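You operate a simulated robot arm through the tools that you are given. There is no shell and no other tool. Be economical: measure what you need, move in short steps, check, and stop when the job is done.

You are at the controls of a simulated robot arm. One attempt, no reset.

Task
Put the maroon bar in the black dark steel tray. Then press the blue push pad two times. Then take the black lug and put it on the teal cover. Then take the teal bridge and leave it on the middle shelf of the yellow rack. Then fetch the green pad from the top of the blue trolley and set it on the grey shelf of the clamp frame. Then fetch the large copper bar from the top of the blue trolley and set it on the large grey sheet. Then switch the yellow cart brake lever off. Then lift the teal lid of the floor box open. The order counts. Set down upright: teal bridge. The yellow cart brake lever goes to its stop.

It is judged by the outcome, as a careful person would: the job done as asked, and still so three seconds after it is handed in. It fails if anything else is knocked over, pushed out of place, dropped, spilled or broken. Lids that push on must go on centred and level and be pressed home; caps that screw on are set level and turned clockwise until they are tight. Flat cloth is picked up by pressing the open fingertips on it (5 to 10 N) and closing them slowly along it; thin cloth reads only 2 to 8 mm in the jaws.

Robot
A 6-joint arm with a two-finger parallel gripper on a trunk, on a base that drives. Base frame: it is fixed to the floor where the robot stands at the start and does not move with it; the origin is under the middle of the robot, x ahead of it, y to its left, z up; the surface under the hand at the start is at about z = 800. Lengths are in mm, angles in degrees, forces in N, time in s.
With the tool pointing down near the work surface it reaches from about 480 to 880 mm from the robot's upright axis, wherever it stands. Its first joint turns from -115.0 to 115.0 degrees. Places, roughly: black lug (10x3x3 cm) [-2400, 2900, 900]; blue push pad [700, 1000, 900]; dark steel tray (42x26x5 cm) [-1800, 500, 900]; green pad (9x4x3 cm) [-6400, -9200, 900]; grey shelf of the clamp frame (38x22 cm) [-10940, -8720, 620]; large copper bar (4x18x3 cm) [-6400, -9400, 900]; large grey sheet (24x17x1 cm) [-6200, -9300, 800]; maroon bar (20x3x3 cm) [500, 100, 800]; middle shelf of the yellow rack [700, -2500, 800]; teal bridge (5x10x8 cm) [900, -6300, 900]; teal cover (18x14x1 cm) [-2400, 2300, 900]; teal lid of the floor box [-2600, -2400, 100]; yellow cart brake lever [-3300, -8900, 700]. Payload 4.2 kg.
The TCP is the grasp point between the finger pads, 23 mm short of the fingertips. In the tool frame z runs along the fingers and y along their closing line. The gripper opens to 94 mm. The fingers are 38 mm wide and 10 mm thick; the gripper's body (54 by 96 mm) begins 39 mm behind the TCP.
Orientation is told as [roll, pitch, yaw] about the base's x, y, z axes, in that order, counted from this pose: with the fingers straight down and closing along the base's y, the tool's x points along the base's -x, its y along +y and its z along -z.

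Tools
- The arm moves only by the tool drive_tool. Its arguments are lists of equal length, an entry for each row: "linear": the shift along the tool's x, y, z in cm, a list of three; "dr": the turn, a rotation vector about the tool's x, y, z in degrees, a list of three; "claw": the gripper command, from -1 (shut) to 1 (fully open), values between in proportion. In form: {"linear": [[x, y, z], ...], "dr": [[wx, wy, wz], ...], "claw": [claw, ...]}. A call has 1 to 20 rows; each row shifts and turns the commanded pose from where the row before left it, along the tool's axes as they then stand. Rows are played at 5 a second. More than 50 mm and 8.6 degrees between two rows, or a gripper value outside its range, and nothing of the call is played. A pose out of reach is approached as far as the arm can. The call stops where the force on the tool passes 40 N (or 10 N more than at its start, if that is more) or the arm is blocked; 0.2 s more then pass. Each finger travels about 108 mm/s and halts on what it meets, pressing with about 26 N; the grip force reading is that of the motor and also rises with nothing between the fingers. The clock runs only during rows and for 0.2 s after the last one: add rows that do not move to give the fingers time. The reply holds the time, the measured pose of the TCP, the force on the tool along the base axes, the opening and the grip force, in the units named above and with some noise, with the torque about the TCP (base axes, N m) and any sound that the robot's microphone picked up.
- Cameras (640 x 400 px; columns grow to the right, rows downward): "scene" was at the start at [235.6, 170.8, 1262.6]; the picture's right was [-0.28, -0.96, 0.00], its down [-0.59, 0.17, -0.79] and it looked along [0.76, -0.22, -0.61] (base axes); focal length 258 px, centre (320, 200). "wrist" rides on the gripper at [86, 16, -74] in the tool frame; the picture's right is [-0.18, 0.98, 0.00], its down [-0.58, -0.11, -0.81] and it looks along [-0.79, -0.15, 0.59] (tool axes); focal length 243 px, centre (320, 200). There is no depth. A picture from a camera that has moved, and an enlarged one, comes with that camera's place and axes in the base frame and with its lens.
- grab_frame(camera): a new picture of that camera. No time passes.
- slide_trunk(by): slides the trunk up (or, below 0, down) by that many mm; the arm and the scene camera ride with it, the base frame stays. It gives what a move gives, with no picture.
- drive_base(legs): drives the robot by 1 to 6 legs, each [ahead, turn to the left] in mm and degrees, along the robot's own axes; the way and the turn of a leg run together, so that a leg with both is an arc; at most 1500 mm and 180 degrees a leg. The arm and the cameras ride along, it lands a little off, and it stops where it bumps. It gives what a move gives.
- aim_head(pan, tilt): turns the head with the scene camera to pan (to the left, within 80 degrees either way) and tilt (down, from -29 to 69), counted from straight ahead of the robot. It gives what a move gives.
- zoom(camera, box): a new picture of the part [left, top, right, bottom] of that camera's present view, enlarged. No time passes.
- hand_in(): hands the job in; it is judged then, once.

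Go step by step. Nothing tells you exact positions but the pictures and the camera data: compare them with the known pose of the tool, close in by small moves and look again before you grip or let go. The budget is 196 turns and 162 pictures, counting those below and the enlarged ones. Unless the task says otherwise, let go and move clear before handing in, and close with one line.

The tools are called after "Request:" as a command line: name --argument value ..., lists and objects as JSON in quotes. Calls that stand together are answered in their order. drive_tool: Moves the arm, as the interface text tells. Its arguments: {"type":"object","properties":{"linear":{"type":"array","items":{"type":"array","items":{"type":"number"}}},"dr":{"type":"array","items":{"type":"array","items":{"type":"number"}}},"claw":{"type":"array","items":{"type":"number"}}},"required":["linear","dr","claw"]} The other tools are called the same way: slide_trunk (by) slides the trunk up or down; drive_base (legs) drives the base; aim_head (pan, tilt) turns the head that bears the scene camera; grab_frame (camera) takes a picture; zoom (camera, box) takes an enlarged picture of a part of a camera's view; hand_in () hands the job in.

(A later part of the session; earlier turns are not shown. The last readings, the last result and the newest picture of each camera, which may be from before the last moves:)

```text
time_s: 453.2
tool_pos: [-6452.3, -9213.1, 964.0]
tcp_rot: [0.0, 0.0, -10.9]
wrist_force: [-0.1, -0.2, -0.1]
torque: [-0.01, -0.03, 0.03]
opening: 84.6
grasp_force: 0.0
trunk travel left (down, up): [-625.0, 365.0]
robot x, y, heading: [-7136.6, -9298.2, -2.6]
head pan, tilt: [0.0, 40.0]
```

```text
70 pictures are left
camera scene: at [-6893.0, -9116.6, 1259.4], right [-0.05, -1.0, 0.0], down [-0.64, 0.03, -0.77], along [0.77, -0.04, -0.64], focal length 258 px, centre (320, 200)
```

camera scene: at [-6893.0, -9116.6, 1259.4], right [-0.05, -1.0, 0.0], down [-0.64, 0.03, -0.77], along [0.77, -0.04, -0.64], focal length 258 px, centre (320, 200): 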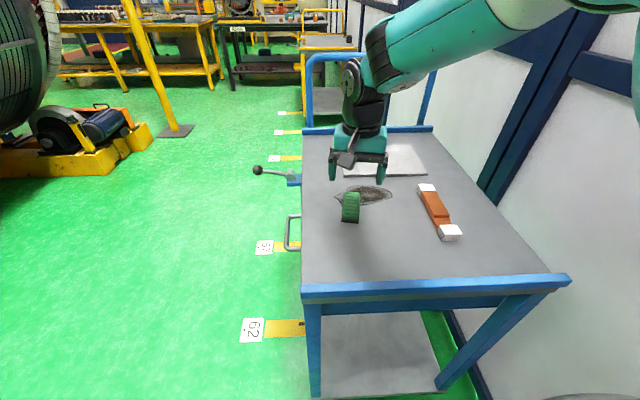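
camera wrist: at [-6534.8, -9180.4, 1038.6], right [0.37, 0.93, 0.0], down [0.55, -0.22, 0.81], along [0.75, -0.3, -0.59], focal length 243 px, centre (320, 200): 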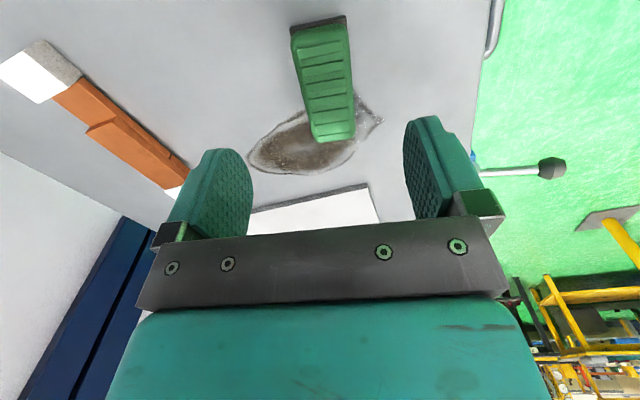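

Position agrees. I descend to 885 and check the height.

Request:
drive_tool --linear '[[0, 0.3, 3], [0, 0, 3], [0, 0, 1.5]]' --dr '[[0, 0, 2], [0, 0, 0], [0, 0, 0]]' --claw '[0.8, 0.8, 0.8]'

Request:
zoom --camera "scene" --box '[290, 150, 418, 230]'

Request:
grab_frame --camera "wrist"

```text
time_s: 454.1
tool_pos: [-6452.3, -9207.8, 889.6]
tcp_rot: [0.0, 0.0, -13.0]
wrist_force: [-0.6, 0.6, 0.9]
torque: [0.0, -0.03, -0.02]
opening: 84.4
grasp_force: 0.1
trunk travel left (down, up): [-625.0, 365.0]
robot x, y, heading: [-7136.4, -9301.7, -2.9]
head pan, tilt: [0.0, 40.0]
```

```text
5.00 times, centred on (354, 190) of scene
camera zoom: at [-6892.8, -9116.6, 1259.3], right [-0.05, -1.0, 0.0], down [-0.64, 0.03, -0.77], along [0.77, -0.04, -0.64], focal length 1292 px, centre (150, 250)
```

zoom: 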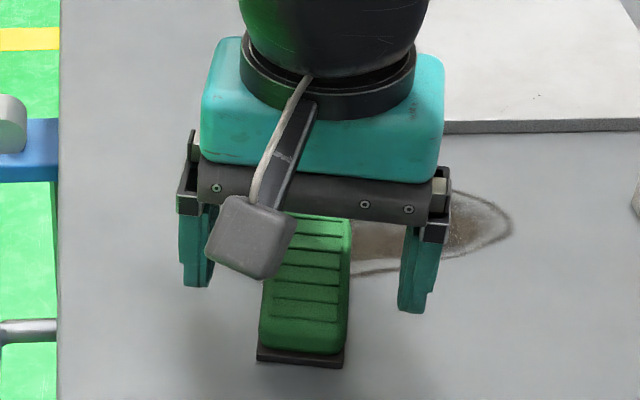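

```text
68 pictures are left
camera wrist: at [-6533.5, -9173.6, 963.6], right [0.4, 0.92, 0.0], down [0.54, -0.24, 0.81], along [0.74, -0.32, -0.59], focal length 243 px, centre (320, 200)
```

wrist: 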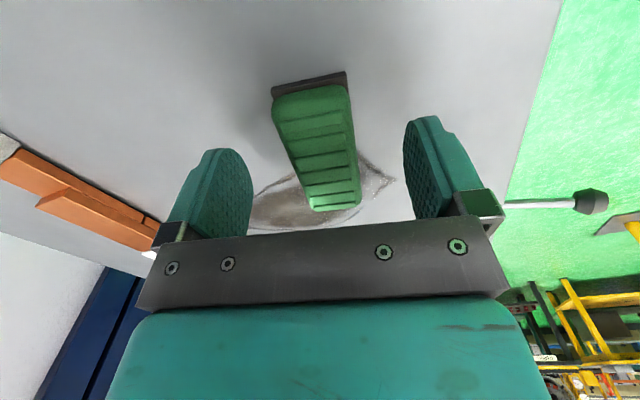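

Request:
drive_tool --linear '[[0, 0, 1], [0, 0, 0.5], [0, 0, 0.3], [0, 0, 0.2], [0, 0, 0]]' --dr '[[0, 0, 0], [0, 0, 0], [0, 0, 0], [0, 0, 0], [0, 0, 0]]' --claw '[0.8, 0.8, 0.8, 0.8, 0.8]'

Request:
zoom --camera "scene" --box '[290, 150, 418, 230]'

```text
time_s: 455.2
tool_pos: [-6452.4, -9208.8, 868.3]
tcp_rot: [0.0, 0.0, -13.1]
wrist_force: [-0.7, 0.4, 0.5]
torque: [-0.01, -0.02, 0.0]
opening: 84.5
grasp_force: 0.1
trunk travel left (down, up): [-625.0, 365.0]
robot x, y, heading: [-7138.3, -9298.6, -2.5]
head pan, tilt: [0.0, 40.0]
```

```text
5.00 times, centred on (354, 190) of scene
camera zoom: at [-6892.7, -9116.6, 1259.2], right [-0.05, -1.0, 0.0], down [-0.64, 0.03, -0.77], along [0.77, -0.04, -0.64], focal length 1292 px, centre (150, 250)
```

zoom: 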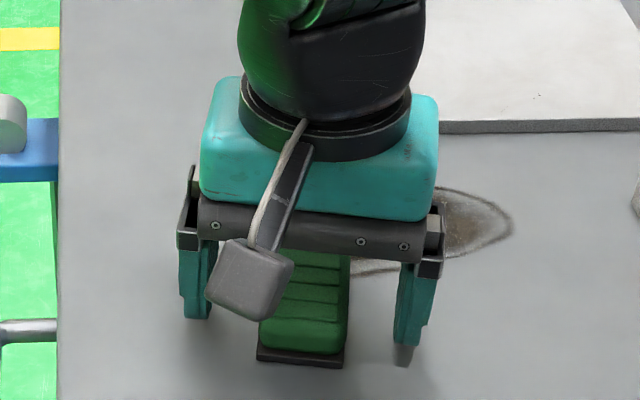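

Request:
drive_tool --linear '[[0, 0, 0.3], [0, 0, 0.2], [0, 0, 0], [0, 0, 0], [0, 0, 0], [0, 0, 0]]' --dr '[[0, 0, 0], [0, 0, 0], [0, 0, 0], [0, 0, 0], [0, 0, 0], [0, 0, 0]]' --claw '[0.8, 0.8, 0.3, -0.2, -1, -1]'

Request:
drive_tool --linear '[[0, 0, -1], [0, 0, -3], [0, 0, -4.5], [0, 0, -4.5], [0, 0, -4.5]]' --dr '[[0, 0, 0], [0, 0, 0], [0, 0, 0], [0, 0, 0], [0, 0, 0]]' --claw '[-1, -1, -1, -1, -1]'

Request:
grab_frame --camera "wrist"

```text
time_s: 456.6
tool_pos: [-6453.4, -9209.4, 864.4]
tcp_rot: [-0.1, 0.1, -12.9]
wrist_force: [1.1, 0.6, 0.8]
torque: [-0.03, -0.05, 0.02]
opening: 39.5
grasp_force: 25.7
trunk travel left (down, up): [-625.0, 365.0]
robot x, y, heading: [-7141.5, -9302.7, -2.8]
head pan, tilt: [0.0, 40.0]
```

```text
time_s: 457.9
tool_pos: [-6455.1, -9210.4, 1038.0]
tcp_rot: [0.0, 0.2, -13.1]
wrist_force: [0.6, 0.3, -0.4]
torque: [0.01, 0.02, -0.01]
opening: 39.6
grasp_force: 26.2
trunk travel left (down, up): [-625.0, 365.0]
robot x, y, heading: [-7135.5, -9300.1, -2.7]
head pan, tilt: [0.0, 40.0]
```

```text
66 pictures are left
camera wrist: at [-6536.0, -9176.4, 1113.0], right [0.4, 0.92, 0.0], down [0.54, -0.24, 0.81], along [0.74, -0.32, -0.59], focal length 243 px, centre (320, 200)
```

wrist: 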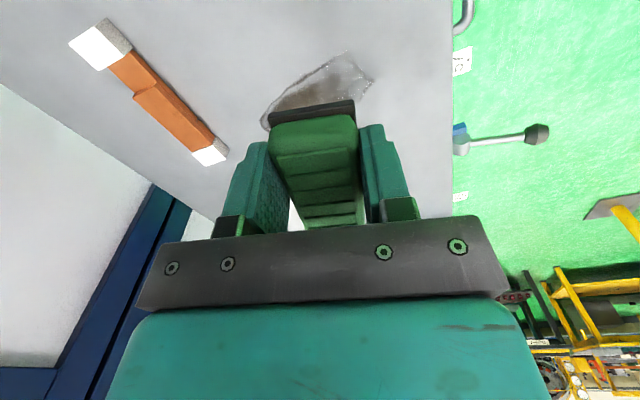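

Pad held. I back off the trolley, turn around to the west, and look for the clamp frame.

Request:
drive_base --legs '[[-350, 0], [0, 177]]'

Request:
aim_head --pan 0 --tilt 15

Request:
grab_frame --camera "scene"

```text
time_s: 467.4
tool_pos: [-8184.6, -9348.1, 1037.4]
tcp_rot: [0.1, 0.1, 165.0]
wrist_force: [0.1, 0.7, -0.5]
torque: [0.01, -0.02, 0.0]
opening: 39.5
grasp_force: 25.9
trunk travel left (down, up): [-625.0, 365.0]
robot x, y, heading: [-7499.2, -9291.3, 175.3]
head pan, tilt: [0.0, 40.0]
```

```text
time_s: 468.3
tool_pos: [-8182.8, -9348.9, 1038.4]
tcp_rot: [0.0, 0.1, 165.0]
wrist_force: [0.0, 0.4, 0.1]
torque: [0.0, -0.05, 0.0]
opening: 39.6
grasp_force: 26.3
trunk travel left (down, up): [-625.0, 365.0]
robot x, y, heading: [-7494.6, -9289.3, 175.4]
head pan, tilt: [0.0, 15.0]
```

```text
65 pictures are left
camera scene: at [-7757.2, -9465.0, 1298.7], right [0.08, 1.0, 0.0], down [0.26, -0.02, -0.97], along [-0.96, 0.08, -0.26], focal length 258 px, centre (320, 200)
```

scene: 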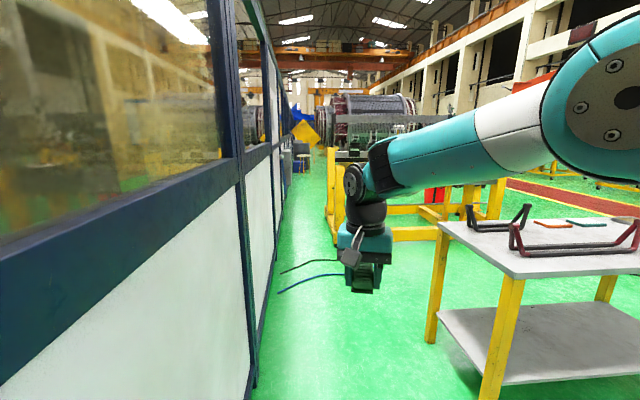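

The white table's south edge is at y ≈ -8793 and the wall near -9800, so I can pass along y ≈ -9290. I drive west past the table.

Request:
drive_base --legs '[[0, 5.5], [1500, 0]]'

Request:
aim_head --pan -15 --tilt 20

Request:
grab_frame --camera "scene"

```text
time_s: 476.2
tool_pos: [-9667.1, -9412.4, 1038.0]
tcp_rot: [0.0, 0.1, 169.5]
wrist_force: [0.2, -0.6, -0.7]
torque: [0.03, 0.01, 0.02]
opening: 39.5
grasp_force: 25.7
trunk travel left (down, up): [-625.0, 365.0]
robot x, y, heading: [-8986.0, -9300.9, 180.0]
head pan, tilt: [0.0, 15.0]
```

```text
time_s: 477.0
tool_pos: [-9666.9, -9412.7, 1039.3]
tcp_rot: [0.0, 0.1, 169.6]
wrist_force: [-0.7, 0.3, -0.3]
torque: [0.06, -0.01, -0.03]
opening: 39.8
grasp_force: 26.2
trunk travel left (down, up): [-625.0, 365.0]
robot x, y, heading: [-8986.0, -9297.7, 180.2]
head pan, tilt: [-15.0, 20.0]
```

```text
64 pictures are left
camera scene: at [-9228.7, -9469.6, 1290.7], right [0.26, 0.97, 0.0], down [0.33, -0.09, -0.94], along [-0.91, 0.24, -0.34], focal length 258 px, centre (320, 200)
```

scene: 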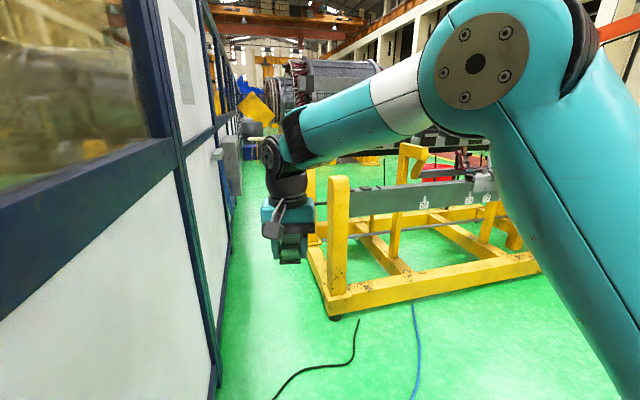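

The yellow frame's near side runs along x ≈ -10510. I go round to stand east of the shelf, at y ≈ -8720.

Request:
drive_base --legs '[[550, 0], [0, -90], [560, 0], [0, 90]]'

Request:
aim_head --pan 0 --tilt 22

Request:
grab_frame --camera "scene"

```text
time_s: 490.5
tool_pos: [-10221.5, -8866.4, 1039.7]
tcp_rot: [-0.1, -0.1, 171.4]
wrist_force: [-0.6, 0.7, -0.2]
torque: [0.01, -0.05, -0.01]
opening: 39.3
grasp_force: 25.7
trunk travel left (down, up): [-625.0, 365.0]
robot x, y, heading: [-9546.6, -8729.2, -178.2]
head pan, tilt: [-15.0, 20.0]
```

```text
time_s: 491.3
tool_pos: [-10220.3, -8867.1, 1039.3]
tcp_rot: [0.0, 0.0, 171.4]
wrist_force: [0.2, -0.8, -0.8]
torque: [0.0, -0.05, 0.03]
opening: 39.1
grasp_force: 26.2
trunk travel left (down, up): [-625.0, 365.0]
robot x, y, heading: [-9545.5, -8723.7, -178.3]
head pan, tilt: [0.0, 22.0]
```

```text
63 pictures are left
camera scene: at [-9783.0, -8929.5, 1287.4], right [-0.03, 1.0, 0.0], down [0.37, 0.01, -0.93], along [-0.93, -0.03, -0.37], focal length 258 px, centre (320, 200)
```

scene: 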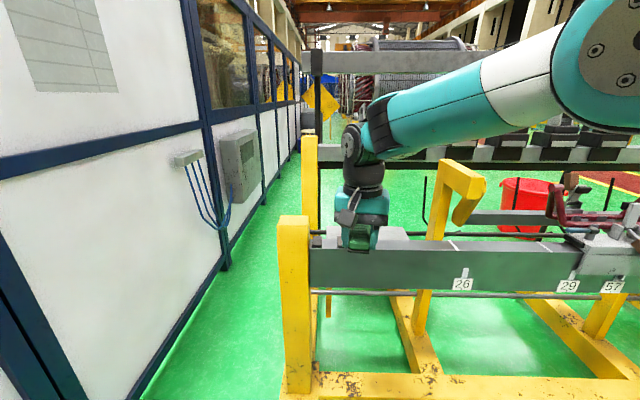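

The shelf should be right behind the hand. I raise the trunk to see it from above.

Request:
slide_trunk --by 350

Request:
aim_head --pan -8 --tilt 35

Request:
grab_frame --camera "scene"

```text
time_s: 494.7
tool_pos: [-10220.0, -8865.6, 1387.8]
tcp_rot: [0.0, 0.1, 171.4]
wrist_force: [0.4, 0.8, -1.1]
torque: [0.03, -0.02, 0.0]
opening: 39.3
grasp_force: 25.9
trunk travel left (down, up): [-975.0, 15.0]
robot x, y, heading: [-9547.8, -8728.6, -178.1]
head pan, tilt: [0.0, 22.0]
```

```text
time_s: 495.4
tool_pos: [-10220.3, -8867.3, 1387.8]
tcp_rot: [0.0, 0.0, 171.4]
wrist_force: [0.1, 1.0, -1.8]
torque: [0.0, -0.02, 0.01]
opening: 39.5
grasp_force: 25.9
trunk travel left (down, up): [-975.0, 15.0]
robot x, y, heading: [-9545.2, -8725.3, -178.4]
head pan, tilt: [-8.0, 35.0]
```

```text
62 pictures are left
camera scene: at [-9777.8, -8917.2, 1616.8], right [0.11, 0.99, 0.0], down [0.57, -0.06, -0.82], along [-0.81, 0.09, -0.57], focal length 258 px, centre (320, 200)
```

scene: 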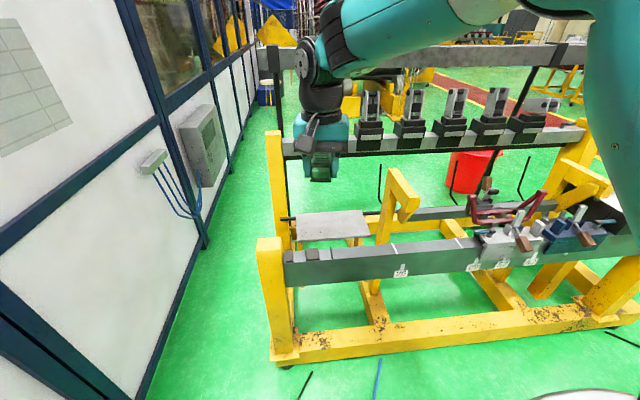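

The grey shelf is the plate behind the front rail: about x -10820..-11050, y -8920..-8530, z 620; the rail top is at z ≈ 815. I drive in with the arm high, then look again.

Request:
drive_base --legs '[[540, -1.5]]'

Request:
aim_head --pan 0 --tilt 45

Request:
grab_frame --camera "scene"

Request:
grab_frame --camera "wrist"

```text
time_s: 498.6
tool_pos: [-10777.2, -8852.9, 1388.6]
tcp_rot: [-0.1, 0.0, 169.7]
wrist_force: [0.1, 0.5, -0.8]
torque: [0.04, -0.01, 0.0]
opening: 39.5
grasp_force: 26.1
trunk travel left (down, up): [-975.0, 15.0]
robot x, y, heading: [-10097.6, -8735.5, 180.1]
head pan, tilt: [-8.0, 35.0]
```

```text
time_s: 499.3
tool_pos: [-10777.8, -8853.7, 1387.7]
tcp_rot: [0.0, 0.0, 169.6]
wrist_force: [-0.2, 0.2, -1.4]
torque: [0.0, -0.02, 0.0]
opening: 39.6
grasp_force: 26.1
trunk travel left (down, up): [-975.0, 15.0]
robot x, y, heading: [-10099.7, -8736.3, 180.0]
head pan, tilt: [0.0, 45.0]
```

```text
61 pictures are left
camera scene: at [-10331.9, -8930.0, 1602.0], right [0.0, 1.0, 0.0], down [0.71, 0.0, -0.71], along [-0.71, 0.0, -0.71], focal length 258 px, centre (320, 200)
```

scene: 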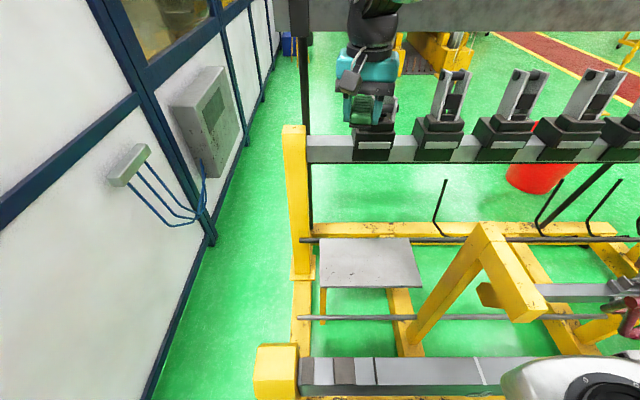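

```text
60 pictures are left
camera wrist: at [-10696.6, -8885.3, 1462.9], right [-0.36, -0.93, 0.0], down [-0.55, 0.21, 0.81], along [-0.75, 0.29, -0.59], focal length 243 px, centre (320, 200)
```

wrist: 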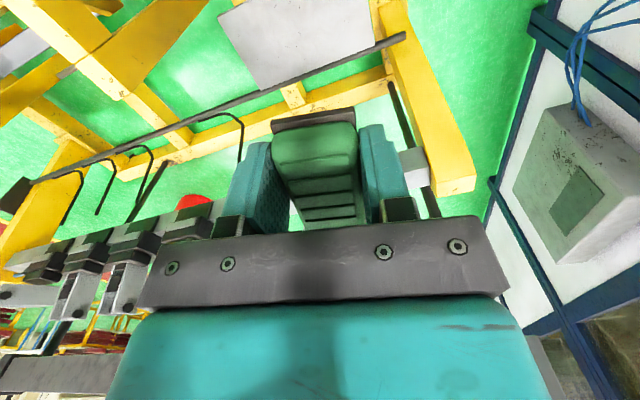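

Confirmed the shelf centre and that the clamp arm is well to the right. I lower the trunk 200 mm, square the tool, and move over the shelf.

Request:
slide_trunk --by -200

Request:
drive_tool --linear '[[-2.8, -2.6, 0], [-2.8, -2.6, 0], [-2.8, -2.6, 0], [-2.8, -2.6, 0], [0, 0, 4.5], [0, 0, 4.5], [0, 0, 4.5], [0, 0, 4.5], [0, 0, 4.5]]' --dr '[[0, 0, -5.2], [0, 0, -5.2], [0, 0, 0], [0, 0, 0], [0, 0, 0], [0, 0, 0], [0, 0, 0], [0, 0, 0], [0, 0, 0]]' --claw '[-1, -1, -1, -1, -1, -1, -1, -1, -1]'

Request:
grab_frame --camera "scene"

```text
time_s: 501.5
tool_pos: [-10777.5, -8853.3, 1187.3]
tcp_rot: [0.0, 0.0, 169.6]
wrist_force: [0.1, -0.7, -0.5]
torque: [-0.02, 0.02, 0.01]
opening: 39.3
grasp_force: 26.0
trunk travel left (down, up): [-775.0, 215.0]
robot x, y, heading: [-10094.7, -8731.9, 179.7]
head pan, tilt: [0.0, 45.0]
```

```text
time_s: 503.5
tool_pos: [-10881.4, -8742.0, 962.8]
tcp_rot: [0.0, -0.1, 180.0]
wrist_force: [0.2, 0.2, 0.3]
torque: [0.01, 0.01, -0.02]
opening: 39.7
grasp_force: 25.9
trunk travel left (down, up): [-775.0, 215.0]
robot x, y, heading: [-10099.8, -8737.3, 180.0]
head pan, tilt: [0.0, 45.0]
```

```text
59 pictures are left
camera scene: at [-10331.4, -8930.0, 1402.1], right [0.0, 1.0, 0.0], down [0.71, 0.0, -0.71], along [-0.71, 0.0, -0.71], focal length 258 px, centre (320, 200)
```

scene: 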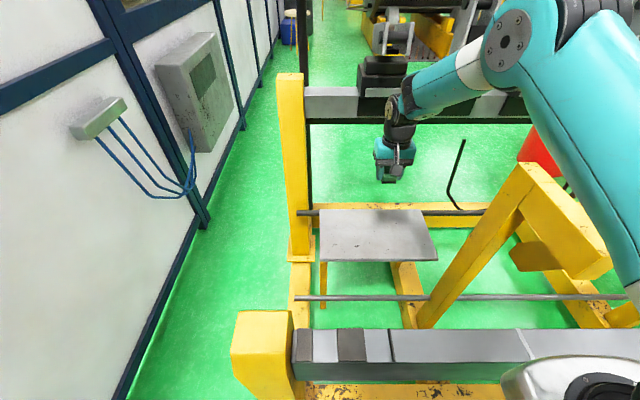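

Elbow stays high and clear. I descend further toward the shelf.

Request:
drive_tool --linear '[[-0.8, 0, 4.5], [0, 0, 4.5], [0, 0, 4.5], [0, 0, 4.5], [0, 0, 4.5], [0, 0, 3]]' --dr '[[0, 0, 0], [0, 0, 0], [0, 0, 0], [0, 0, 0], [0, 0, 0], [0, 0, 0]]' --claw '[-1, -1, -1, -1, -1, -1]'

Request:
grab_frame --camera "scene"

Request:
grab_frame --camera "wrist"

```text
time_s: 504.9
tool_pos: [-10887.8, -8741.4, 708.0]
tcp_rot: [0.0, -0.2, 180.1]
wrist_force: [0.3, -0.1, -0.4]
torque: [0.0, -0.04, -0.01]
opening: 39.6
grasp_force: 26.4
trunk travel left (down, up): [-775.0, 215.0]
robot x, y, heading: [-10099.8, -8731.7, 179.8]
head pan, tilt: [0.0, 45.0]
```

```text
58 pictures are left
camera scene: at [-10331.6, -8930.0, 1402.1], right [0.0, 1.0, 0.0], down [0.71, 0.0, -0.71], along [-0.71, 0.0, -0.71], focal length 258 px, centre (320, 200)
```

scene: 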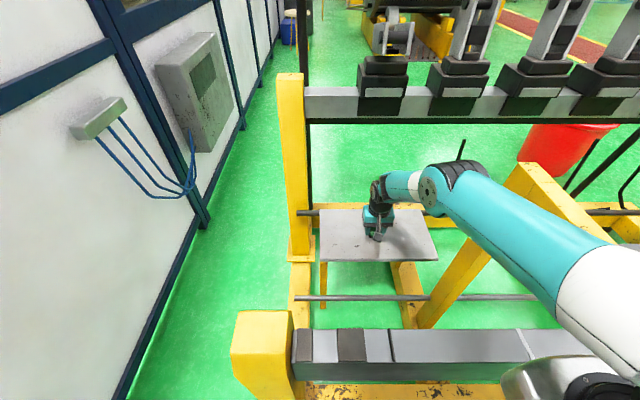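

```text
57 pictures are left
camera wrist: at [-10803.0, -8758.2, 783.5], right [-0.18, -0.98, 0.0], down [-0.58, 0.11, 0.81], along [-0.79, 0.15, -0.59], focal length 243 px, centre (320, 200)
```

wrist: 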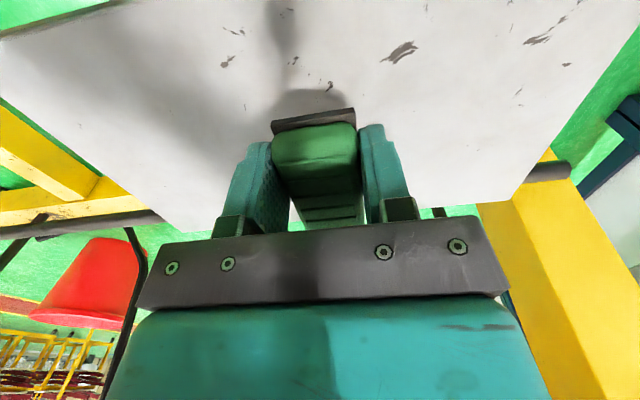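

Request:
drive_tool --linear '[[0, 0, 2.5], [0, 0, 1.5], [0, 0, 0.5], [0, 0, 0.3], [0, 0, 0]]' --dr '[[0, 0, 0], [0, 0, 0], [0, 0, 0], [0, 0, 0], [0, 0, 0]]' --claw '[-1, -1, -1, -1, -1]'

Request:
zoom --camera "scene" --box '[300, 170, 460, 270]'

```text
time_s: 506.1
tool_pos: [-10888.1, -8741.2, 661.3]
tcp_rot: [0.1, 0.1, 179.9]
wrist_force: [-0.5, 0.2, -1.3]
torque: [0.02, 0.01, 0.02]
opening: 39.5
grasp_force: 25.2
trunk travel left (down, up): [-775.0, 215.0]
robot x, y, heading: [-10104.0, -8739.5, 180.0]
head pan, tilt: [0.0, 45.0]
```

```text
4.00 times, centred on (380, 220) of scene
camera zoom: at [-10331.9, -8930.0, 1402.0], right [0.0, 1.0, 0.0], down [0.71, 0.0, -0.71], along [-0.71, 0.0, -0.71], focal length 1034 px, centre (80, 120)
```

zoom: 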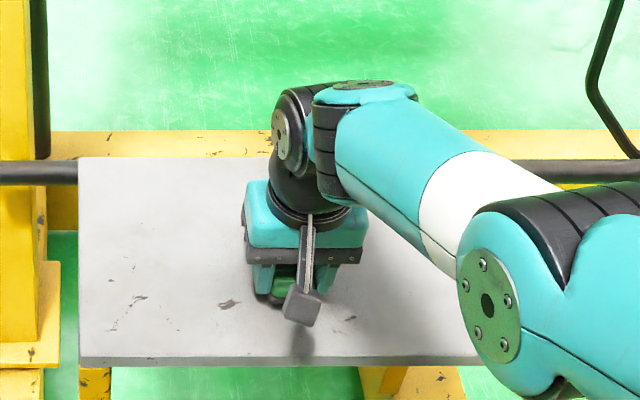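

Request:
drive_tool --linear '[[0, 0, 0.3], [0, 0, 0.3], [0, 0, 0.2], [0, 0, 0.2], [0, 0, 0]]' --dr '[[0, 0, 0], [0, 0, 0], [0, 0, 0], [0, 0, 0], [0, 0, 0]]' --claw '[-1, -1, -1, -1, -1]'

```text
time_s: 507.3
tool_pos: [-10883.5, -8740.3, 654.2]
tcp_rot: [0.1, -0.1, 180.0]
wrist_force: [0.0, -0.3, -1.4]
torque: [0.0, -0.02, -0.04]
opening: 39.5
grasp_force: 26.1
out of reach, approached as far as the arm can: row 1, 3
trunk travel left (down, up): [-775.0, 215.0]
robot x, y, heading: [-10095.7, -8736.1, 179.7]
head pan, tilt: [0.0, 45.0]
```

At the arm's reach limit, so I use the trunk for the last millimetres.

Request:
slide_trunk --by -5

Request:
slide_trunk --by -3

```text
time_s: 507.9
tool_pos: [-10884.0, -8740.8, 649.8]
tcp_rot: [0.0, 0.0, 180.1]
wrist_force: [0.4, -0.2, -1.0]
torque: [-0.01, -0.04, 0.0]
opening: 39.6
grasp_force: 26.0
trunk travel left (down, up): [-770.0, 220.0]
robot x, y, heading: [-10098.3, -8734.0, 179.7]
head pan, tilt: [0.0, 45.0]
```

```text
time_s: 508.4
tool_pos: [-10884.2, -8741.6, 646.6]
tcp_rot: [0.1, 0.1, 179.9]
wrist_force: [0.2, 0.4, -1.0]
torque: [0.01, -0.02, -0.01]
opening: 39.4
grasp_force: 26.5
trunk travel left (down, up): [-767.0, 223.0]
robot x, y, heading: [-10099.6, -8734.8, 180.0]
head pan, tilt: [0.0, 45.0]
```

Request:
slide_trunk --by -2

Request:
slide_trunk --by -2

```text
time_s: 508.9
tool_pos: [-10884.3, -8741.8, 643.5]
tcp_rot: [0.0, 0.0, 179.9]
wrist_force: [1.9, 0.4, 0.4]
torque: [0.03, 0.05, 0.0]
opening: 39.4
grasp_force: 25.9
trunk travel left (down, up): [-765.0, 225.0]
robot x, y, heading: [-10097.9, -8732.5, 180.0]
head pan, tilt: [0.0, 45.0]
```

```text
time_s: 509.4
tool_pos: [-10884.2, -8741.4, 644.5]
tcp_rot: [0.0, -0.1, 180.1]
wrist_force: [8.4, 0.9, 17.9]
torque: [0.06, 0.24, -0.03]
opening: 39.5
grasp_force: 26.4
trunk travel left (down, up): [-763.0, 227.0]
robot x, y, heading: [-10099.6, -8735.6, 179.7]
head pan, tilt: [0.0, 45.0]
```

Contact. I open, then raise straight up with the trunk.

Request:
drive_tool --linear '[[0, 0, 0], [0, 0, 0], [0, 0, 0], [0, 0, 0]]' --dr '[[0, 0, 0], [0, 0, 0], [0, 0, 0], [0, 0, 0]]' --claw '[-0.1, 0.2, 0.6, 0.7]'

Request:
slide_trunk --by 100

Request:
grab_frame --camera "wrist"

```text
time_s: 510.4
tool_pos: [-10883.5, -8743.4, 642.9]
tcp_rot: [-0.1, -0.1, -179.9]
wrist_force: [-1.0, -8.0, 10.8]
torque: [0.23, -0.14, -0.11]
opening: 76.8
grasp_force: 0.0
trunk travel left (down, up): [-763.0, 227.0]
robot x, y, heading: [-10095.3, -8733.6, 179.9]
head pan, tilt: [0.0, 45.0]
```

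```text
time_s: 511.7
tool_pos: [-10882.4, -8741.5, 742.5]
tcp_rot: [0.0, 0.0, 180.0]
wrist_force: [-0.1, 0.3, 0.0]
torque: [-0.01, -0.02, 0.01]
opening: 79.7
grasp_force: 0.1
trunk travel left (down, up): [-863.0, 127.0]
robot x, y, heading: [-10098.9, -8735.3, 180.1]
head pan, tilt: [0.0, 45.0]
```

```text
55 pictures are left
camera wrist: at [-10797.8, -8757.9, 817.3], right [-0.18, -0.98, 0.0], down [-0.58, 0.11, 0.81], along [-0.79, 0.15, -0.59], focal length 243 px, centre (320, 200)
```

wrist: 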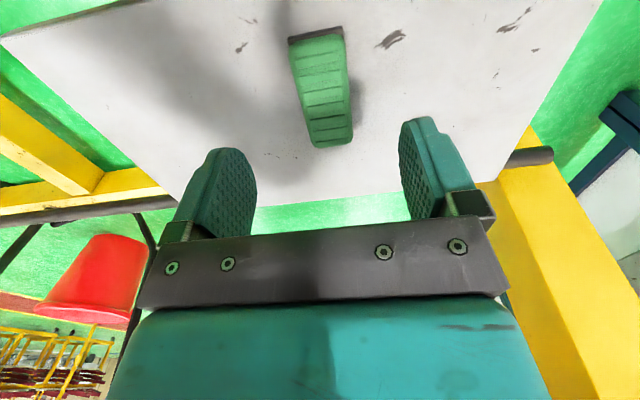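

The pad rests on the shelf. I raise and retract the arm, then drive back the same way to the trolley.

Request:
drive_tool --linear '[[0, 0, -4.8], [0, 0, -4.8], [0, 0, -4.8], [0, 0, -4.8], [0, 0, -4.8], [0, 0, -4.8], [0, 0, -4.8], [4.5, 0, 0], [4.5, 0, 0], [4.5, 0, 0], [4.5, 0, 0]]' --dr '[[0, 0, 0], [0, 0, 0], [0, 0, 0], [0, 0, 0], [0, 0, 0], [0, 0, 0], [0, 0, 0], [0, 0, 0], [0, 0, 0], [0, 0, 0], [0, 0, 0]]' --claw '[0.7, 0.7, 0.7, 0.7, 0.7, 0.7, 0.7, 0.7, 0.7, 0.7, 0.7]'

Request:
drive_base --legs '[[-550, 0], [0, -90], [-565, 0], [0, -90]]'

```text
time_s: 514.1
tool_pos: [-10797.3, -8759.4, 1047.8]
tcp_rot: [0.1, -0.1, 180.0]
wrist_force: [-1.0, 0.2, -0.7]
torque: [0.0, -0.02, 0.01]
opening: 79.8
grasp_force: 0.0
out of reach, approached as far as the arm can: row 1, 2, 3, 4, 5, 6, 7, 8
trunk travel left (down, up): [-863.0, 127.0]
robot x, y, heading: [-10102.6, -8736.7, 179.9]
head pan, tilt: [0.0, 45.0]
```

```text
time_s: 525.9
tool_pos: [-9129.3, -8709.7, 1047.9]
tcp_rot: [0.1, 0.0, 53.6]
wrist_force: [-1.9, 1.3, 0.7]
torque: [-0.07, -0.15, 0.0]
opening: 79.8
grasp_force: 0.0
trunk travel left (down, up): [-863.0, 127.0]
robot x, y, heading: [-9527.3, -9281.8, 59.8]
head pan, tilt: [0.0, 45.0]
stopped in leg 4: the robot was blocked; the commanded pose is now the measured one
```

Blocked at 60°, probably the rear corner near the wall. I take a look before continuing.

Request:
aim_head --pan -20 --tilt 30

Request:
grab_frame --camera "scene"

Request:
grab_frame --camera "wrist"

```text
time_s: 526.7
tool_pos: [-9126.5, -8710.4, 1048.0]
tcp_rot: [0.2, 0.1, 53.6]
wrist_force: [-0.1, 0.1, 0.0]
torque: [0.03, -0.01, -0.05]
opening: 80.0
grasp_force: 0.0
trunk travel left (down, up): [-863.0, 127.0]
robot x, y, heading: [-9529.1, -9283.4, 59.5]
head pan, tilt: [-20.0, 30.0]
```

```text
54 pictures are left
camera scene: at [-9549.2, -8994.7, 1512.5], right [0.64, -0.77, 0.0], down [-0.38, -0.32, -0.87], along [0.67, 0.55, -0.5], focal length 258 px, centre (320, 200)
```

scene: 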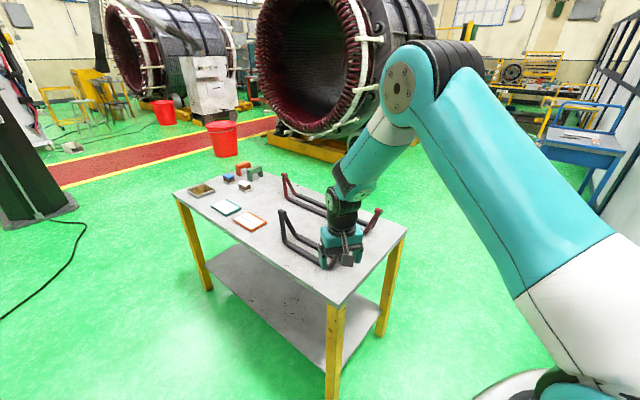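

```text
53 pictures are left
camera wrist: at [-9191.0, -8770.9, 1122.6], right [-0.68, 0.73, 0.0], down [0.43, 0.4, 0.81], along [0.59, 0.55, -0.59], focal length 243 px, centre (320, 200)
```

wrist: 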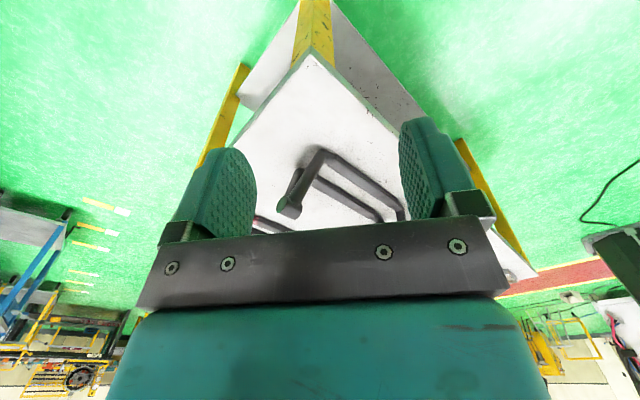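

The hand is clear of the table; the rear corner is the likely contact. I raise the hand, pull forward slightly and finish the turn.

Request:
drive_tool --linear '[[0, 0, -4.5], [0, 0, -4.5]]' --dr '[[0, 0, 0], [0, 0, 0]]' --claw '[0.7, 0.7]'

Request:
drive_base --legs '[[90, 0], [0, -59.5]]'

```text
time_s: 527.3
tool_pos: [-9127.4, -8710.1, 1137.7]
tcp_rot: [0.1, 0.0, 53.6]
wrist_force: [0.9, -0.6, -0.2]
torque: [-0.04, 0.0, 0.03]
opening: 80.1
grasp_force: 0.0
trunk travel left (down, up): [-863.0, 127.0]
robot x, y, heading: [-9529.3, -9282.6, 59.8]
head pan, tilt: [-20.0, 30.0]
```

```text
time_s: 531.0
tool_pos: [-8786.0, -9258.2, 1138.8]
tcp_rot: [0.1, 0.1, -5.7]
wrist_force: [0.0, -0.6, 0.3]
torque: [0.01, 0.01, 0.01]
opening: 79.7
grasp_force: 0.0
trunk travel left (down, up): [-863.0, 127.0]
robot x, y, heading: [-9479.5, -9206.2, 0.4]
head pan, tilt: [-20.0, 30.0]
```

Request:
drive_base --legs '[[0, -4], [1300, 0], [0, 3.6], [1030, 0]]'

Request:
slide_trunk --by -238

Request:
aim_head --pan 0 --tilt 40

Request:
grab_frame --camera "scene"

```text
time_s: 543.4
tool_pos: [-6449.0, -9371.3, 1140.2]
tcp_rot: [0.1, 0.0, -6.8]
wrist_force: [-0.5, 0.5, 0.4]
torque: [0.04, 0.02, 0.0]
opening: 80.1
grasp_force: 0.1
trunk travel left (down, up): [-863.0, 127.0]
robot x, y, heading: [-7145.5, -9307.1, -0.6]
head pan, tilt: [-20.0, 30.0]
```

```text
time_s: 545.9
tool_pos: [-6447.8, -9372.1, 900.7]
tcp_rot: [0.1, 0.0, -6.8]
wrist_force: [0.0, -0.7, 0.0]
torque: [-0.03, 0.01, 0.0]
opening: 79.9
grasp_force: 0.1
trunk travel left (down, up): [-625.0, 365.0]
robot x, y, heading: [-7148.0, -9304.9, -1.0]
head pan, tilt: [-20.0, 30.0]
```

```text
time_s: 546.7
tool_pos: [-6448.5, -9371.5, 899.8]
tcp_rot: [0.1, 0.0, -6.8]
wrist_force: [0.3, 0.1, -0.2]
torque: [0.01, 0.0, 0.0]
opening: 79.8
grasp_force: 0.2
trunk travel left (down, up): [-625.0, 365.0]
robot x, y, heading: [-7144.2, -9301.8, -1.2]
head pan, tilt: [0.0, 40.0]
```

```text
52 pictures are left
camera scene: at [-6903.2, -9113.3, 1259.3], right [-0.01, -1.0, 0.0], down [-0.64, 0.01, -0.77], along [0.77, -0.01, -0.64], focal length 258 px, centre (320, 200)
```

scene: 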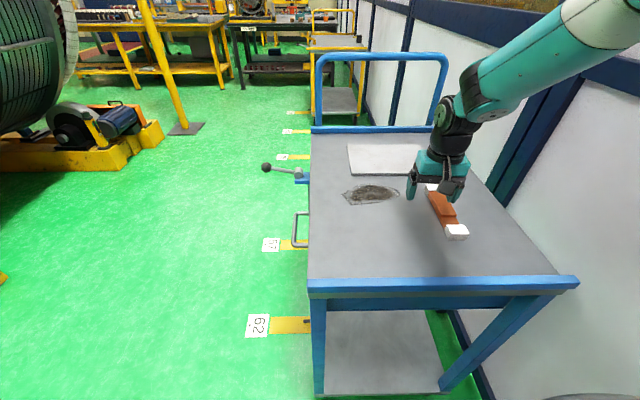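

The copper bar lies along x, centred near [-6457, -9409]. I raise slightly, align over it and check.

Request:
drive_tool --linear '[[0, 0, -4.5], [0.9, -3.7, 0], [0, 0, 0]]' --dr '[[0, 0, -3.8], [0, 0, 0], [0, 0, 0]]' --claw '[0.8, 0.8, 0.8]'

Request:
grab_frame --camera "wrist"

Request:
zoom --camera "scene" --box '[330, 120, 490, 240]'

```text
time_s: 547.5
tool_pos: [-6459.8, -9407.5, 945.3]
tcp_rot: [0.1, 0.1, -3.0]
wrist_force: [0.6, 0.3, -0.3]
torque: [0.01, -0.03, 0.02]
opening: 84.7
grasp_force: 0.1
trunk travel left (down, up): [-625.0, 365.0]
robot x, y, heading: [-7143.4, -9301.8, -0.9]
head pan, tilt: [0.0, 40.0]
```

```text
51 pictures are left
camera wrist: at [-6544.7, -9387.7, 1020.4], right [0.23, 0.97, 0.0], down [0.58, -0.14, 0.81], along [0.78, -0.19, -0.59], focal length 243 px, centre (320, 200)
```

wrist: 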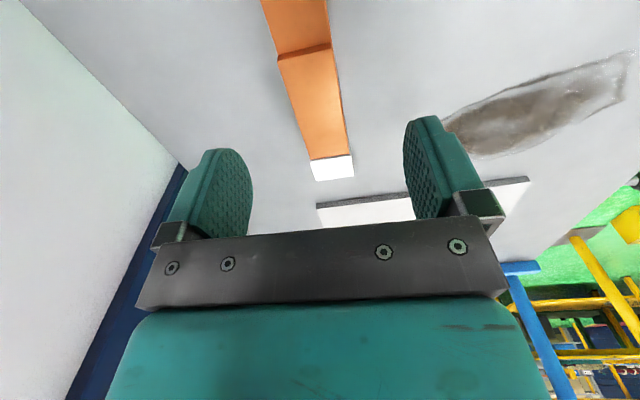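

```text
3.33 times, centred on (410, 180) of scene
camera zoom: at [-6903.2, -9113.2, 1259.2], right [-0.01, -1.0, 0.0], down [-0.64, 0.01, -0.77], along [0.77, -0.01, -0.64], focal length 862 px, centre (20, 267)
```

zoom: 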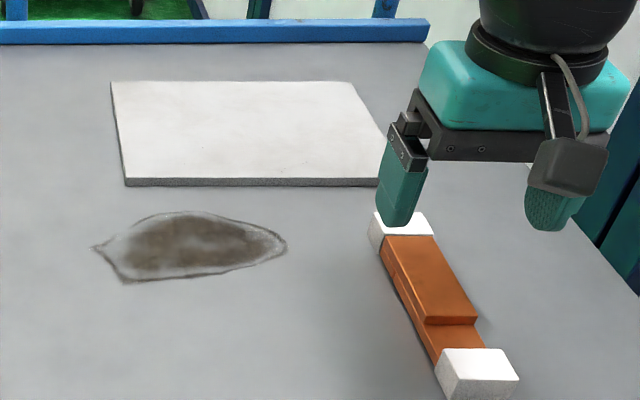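

Request:
drive_tool --linear '[[0, -0.4, 3], [0, 0, 3], [0, 0, 1.2], [0, 0, 0.6], [0, 0, 0], [0, 0, 0], [0, 0, 0], [0, 0, 0]]' --dr '[[0, 0, 0], [0, 0, 0], [0, 0, 0], [0, 0, 0], [0, 0, 0], [0, 0, 0], [0, 0, 0], [0, 0, 0]]' --claw '[0.8, 0.8, 0.8, 0.8, 0.3, -0.2, -1, -1]'

Request:
drive_tool --linear '[[0, 0, -1], [0, 0, -3], [0, 0, -3]]' --dr '[[0, 0, 0], [0, 0, 0], [0, 0, 0]]' --claw '[-1, -1, -1]'

Request:
grab_frame --camera "wrist"

Request:
grab_frame --camera "scene"

```text
time_s: 549.3
tool_pos: [-6459.4, -9412.6, 867.2]
tcp_rot: [0.1, 0.0, -3.0]
wrist_force: [-0.5, 0.9, -0.4]
torque: [0.13, -0.18, 0.15]
opening: 36.0
grasp_force: 26.3
trunk travel left (down, up): [-625.0, 365.0]
robot x, y, heading: [-7143.3, -9305.2, -1.0]
head pan, tilt: [0.0, 40.0]
```

```text
time_s: 550.1
tool_pos: [-6459.2, -9412.6, 937.7]
tcp_rot: [0.1, -0.1, -3.0]
wrist_force: [0.4, -1.1, -7.3]
torque: [0.02, 0.1, -0.03]
opening: 35.9
grasp_force: 26.3
trunk travel left (down, up): [-625.0, 365.0]
robot x, y, heading: [-7144.5, -9305.7, -0.9]
head pan, tilt: [0.0, 40.0]
```

```text
49 pictures are left
camera wrist: at [-6545.5, -9391.4, 1011.4], right [0.24, 0.97, 0.0], down [0.58, -0.14, 0.81], along [0.78, -0.19, -0.59], focal length 243 px, centre (320, 200)
```

wrist: 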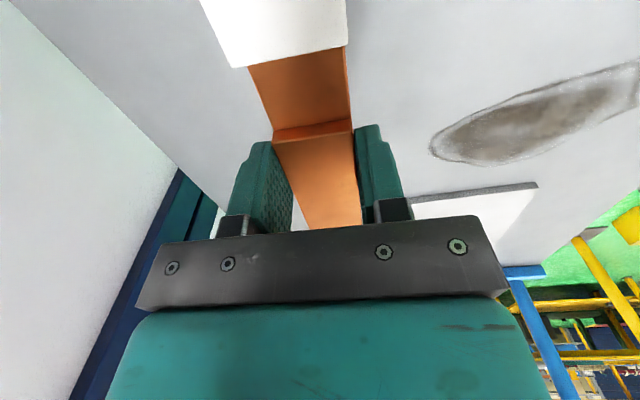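

```text
48 pictures are left
camera scene: at [-6902.7, -9113.3, 1259.1], right [-0.01, -1.0, 0.0], down [-0.64, 0.01, -0.77], along [0.77, -0.01, -0.64], focal length 258 px, centre (320, 200)
```

scene: 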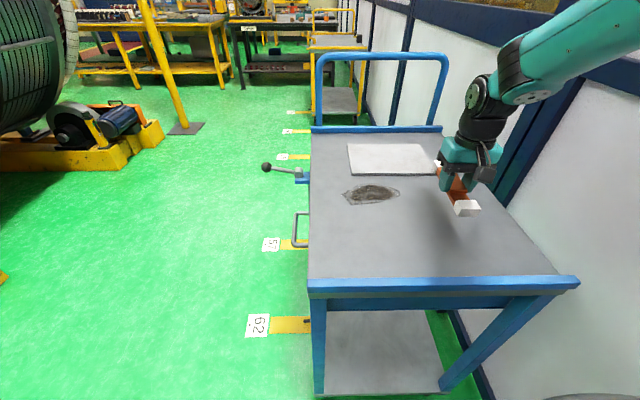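

The bar is held level. The sheet spans about x -6299..-6119, y -9212..-9440, so I turn the bar 90° to lie along y and edge closer.

Request:
drive_tool --linear '[[0, 0, -2.5], [2, 2, 0], [2, 2, 0], [2, 2, 0], [0, 0, 0], [0, 0, 0], [0, 0, 0], [0, 0, 0], [0, 0, 0], [0, 0, 0], [0, 0, 0]]' --dr '[[0, 0, 8], [0, 0, 8], [0, 0, 8], [0, 0, 8], [0, 0, 8], [0, 0, 8], [0, 0, 8], [0, 0, 8], [0, 0, 8], [0, 0, 8], [0, 0, 7]]' --claw '[-1, -1, -1, -1, -1, -1, -1, -1, -1, -1, -1]'

Request:
drive_base --legs '[[85, 1]]'

Request:
grab_frame --camera "wrist"

Request:
grab_frame --camera "scene"

```text
time_s: 552.5
tool_pos: [-6496.5, -9336.0, 963.7]
tcp_rot: [-0.1, 0.1, -90.2]
wrist_force: [0.4, -0.6, -8.1]
torque: [0.08, 0.02, 0.02]
opening: 35.8
grasp_force: 26.2
trunk travel left (down, up): [-625.0, 365.0]
robot x, y, heading: [-7145.1, -9304.2, -0.9]
head pan, tilt: [0.0, 40.0]
```

```text
time_s: 553.6
tool_pos: [-6411.4, -9326.5, 962.6]
tcp_rot: [0.0, 0.1, -89.0]
wrist_force: [0.6, 0.1, -7.3]
torque: [0.09, -0.01, -0.03]
opening: 36.1
grasp_force: 26.0
trunk travel left (down, up): [-625.0, 365.0]
robot x, y, heading: [-7059.0, -9300.8, 0.2]
head pan, tilt: [0.0, 40.0]
```

```text
47 pictures are left
camera wrist: at [-6396.5, -9239.8, 1037.7], right [0.99, -0.17, 0.0], down [-0.1, -0.58, 0.81], along [-0.14, -0.79, -0.59], focal length 243 px, centre (320, 200)
```

wrist: 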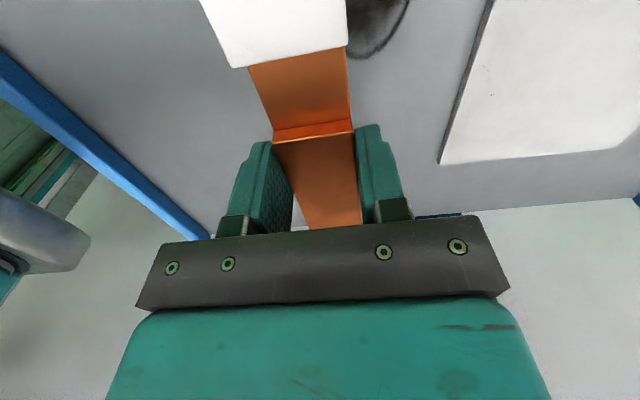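

```text
46 pictures are left
camera scene: at [-6821.3, -9109.8, 1259.2], right [0.0, -1.0, 0.0], down [-0.64, 0.0, -0.77], along [0.77, 0.0, -0.64], focal length 258 px, centre (320, 200)
```

scene: 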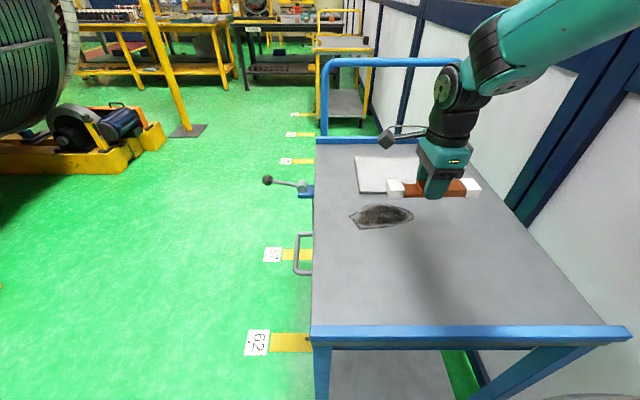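

I move over the sheet centre [-6212, -9329] and lower.

Request:
drive_tool --linear '[[0, 4, 0], [0, 4, 0], [0, 4, 0], [0, 4, 0], [-0.3, 3.9, 0], [0, 0, 3], [0, 0, 2.5]]' --dr '[[0, 0, 0], [0, 0, 0], [0, 0, 0], [0, 0, 0], [0, 0, 0], [0, 0, 0], [0, 0, 0]]' --claw '[-1, -1, -1, -1, -1, -1, -1]'

Request:
grab_frame --camera "wrist"

Request:
zoom --camera "scene" --box '[300, 100, 492, 220]'

```text
time_s: 555.2
tool_pos: [-6212.5, -9324.4, 907.9]
tcp_rot: [-0.1, 0.1, -89.1]
wrist_force: [-1.1, -0.5, -6.9]
torque: [0.08, -0.04, 0.01]
opening: 35.9
grasp_force: 26.0
trunk travel left (down, up): [-625.0, 365.0]
robot x, y, heading: [-7060.0, -9304.7, -0.0]
head pan, tilt: [0.0, 40.0]
```

```text
45 pictures are left
camera wrist: at [-6198.7, -9239.4, 982.6], right [0.99, -0.17, 0.0], down [-0.1, -0.58, 0.81], along [-0.14, -0.79, -0.59], focal length 243 px, centre (320, 200)
```

wrist: 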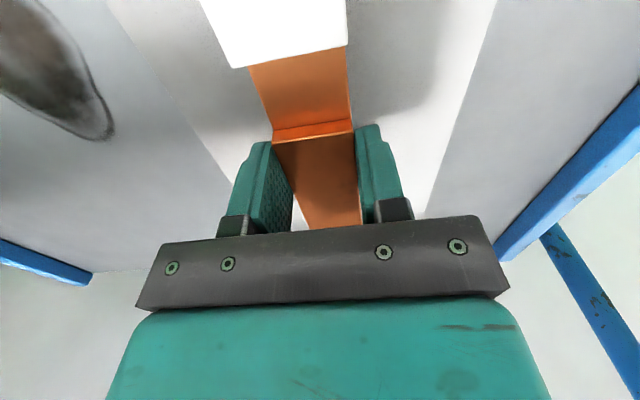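

```text
3.33 times, centred on (396, 160) of scene
camera zoom: at [-6821.5, -9109.8, 1259.2], right [0.0, -1.0, 0.0], down [-0.64, 0.0, -0.77], along [0.77, 0.0, -0.64], focal length 862 px, centre (67, 333)
```

zoom: 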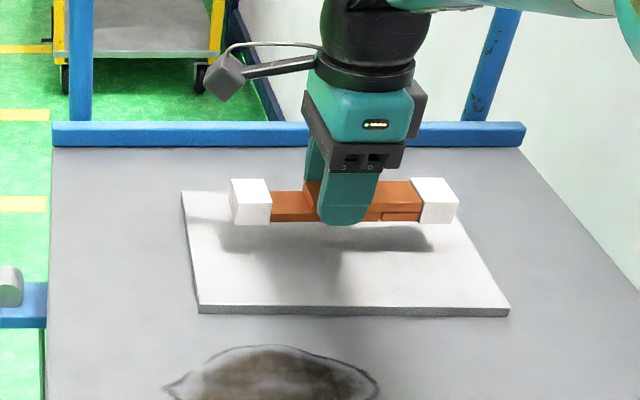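

Request:
drive_tool --linear '[[0, 0, 1.5], [0, 0, 0.8], [0, 0, 0.3], [0, 0, 0.2], [0, 0, 0]]' --dr '[[0, 0, 0], [0, 0, 0], [0, 0, 0], [0, 0, 0], [0, 0, 0]]' --claw '[-1, -1, -1, -1, -1]'

Request:
drive_tool --linear '[[0, 0, 0.2], [0, 0, 0.2], [0, 0, 0]]' --dr '[[0, 0, 0], [0, 0, 0], [0, 0, 0]]' --claw '[-1, -1, -1]'

```text
time_s: 556.4
tool_pos: [-6212.5, -9324.9, 878.8]
tcp_rot: [0.0, 0.2, -89.2]
wrist_force: [-0.1, 0.2, -6.7]
torque: [0.06, -0.03, -0.01]
opening: 35.9
grasp_force: 26.5
trunk travel left (down, up): [-625.0, 365.0]
robot x, y, heading: [-7059.4, -9307.0, 0.1]
head pan, tilt: [0.0, 40.0]
```

```text
time_s: 557.2
tool_pos: [-6211.9, -9325.8, 878.2]
tcp_rot: [0.1, 0.1, -89.1]
wrist_force: [-0.8, 1.1, 4.3]
torque: [-0.8, 0.1, -0.1]
opening: 35.6
grasp_force: 25.8
trunk travel left (down, up): [-625.0, 365.0]
robot x, y, heading: [-7058.6, -9305.5, 0.1]
head pan, tilt: [0.0, 40.0]
```

Touching. One more small step, then I release and lift.

Request:
drive_tool --linear '[[0, 0, 0.1], [0, 0, 0], [0, 0, 0], [0, 0, 0], [0, 0, 0], [0, 0, -1.5], [0, 0, -4], [0, 0, -4.5], [0, -4.5, 0], [0, -4.5, 0]]' --dr '[[0, 0, 0], [0, 0, 0], [0, 0, 0], [0, 0, 0], [0, 0, 0], [0, 0, 0], [0, 0, 0], [0, 0, 0], [0, 0, 0], [0, 0, 0]]' --claw '[-1, -0.2, 0.1, 0.5, 0.5, 0.5, 0.5, 0.5, 0.5, 0.5]'

Request:
zoom --camera "scene" --box '[240, 100, 496, 260]'

```text
time_s: 559.4
tool_pos: [-6302.0, -9328.4, 976.2]
tcp_rot: [0.0, 0.1, -89.1]
wrist_force: [1.0, 0.4, -0.3]
torque: [0.03, 0.01, 0.02]
opening: 70.4
grasp_force: 0.1
trunk travel left (down, up): [-625.0, 365.0]
robot x, y, heading: [-7058.6, -9306.9, 0.1]
head pan, tilt: [0.0, 40.0]
```

```text
2.50 times, centred on (368, 180) of scene
camera zoom: at [-6821.1, -9109.8, 1259.1], right [0.0, -1.0, 0.0], down [-0.64, 0.0, -0.77], along [0.77, 0.0, -0.64], focal length 646 px, centre (200, 250)
```

zoom: 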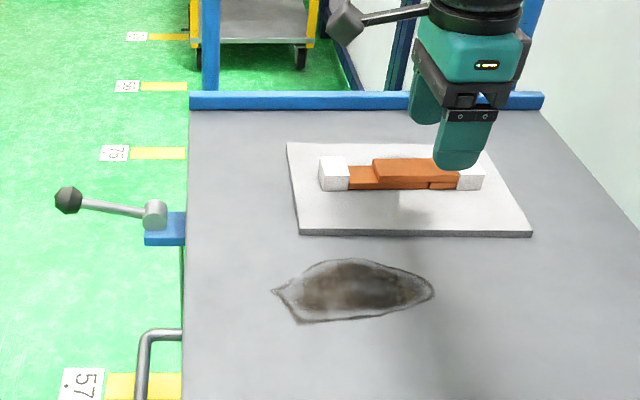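

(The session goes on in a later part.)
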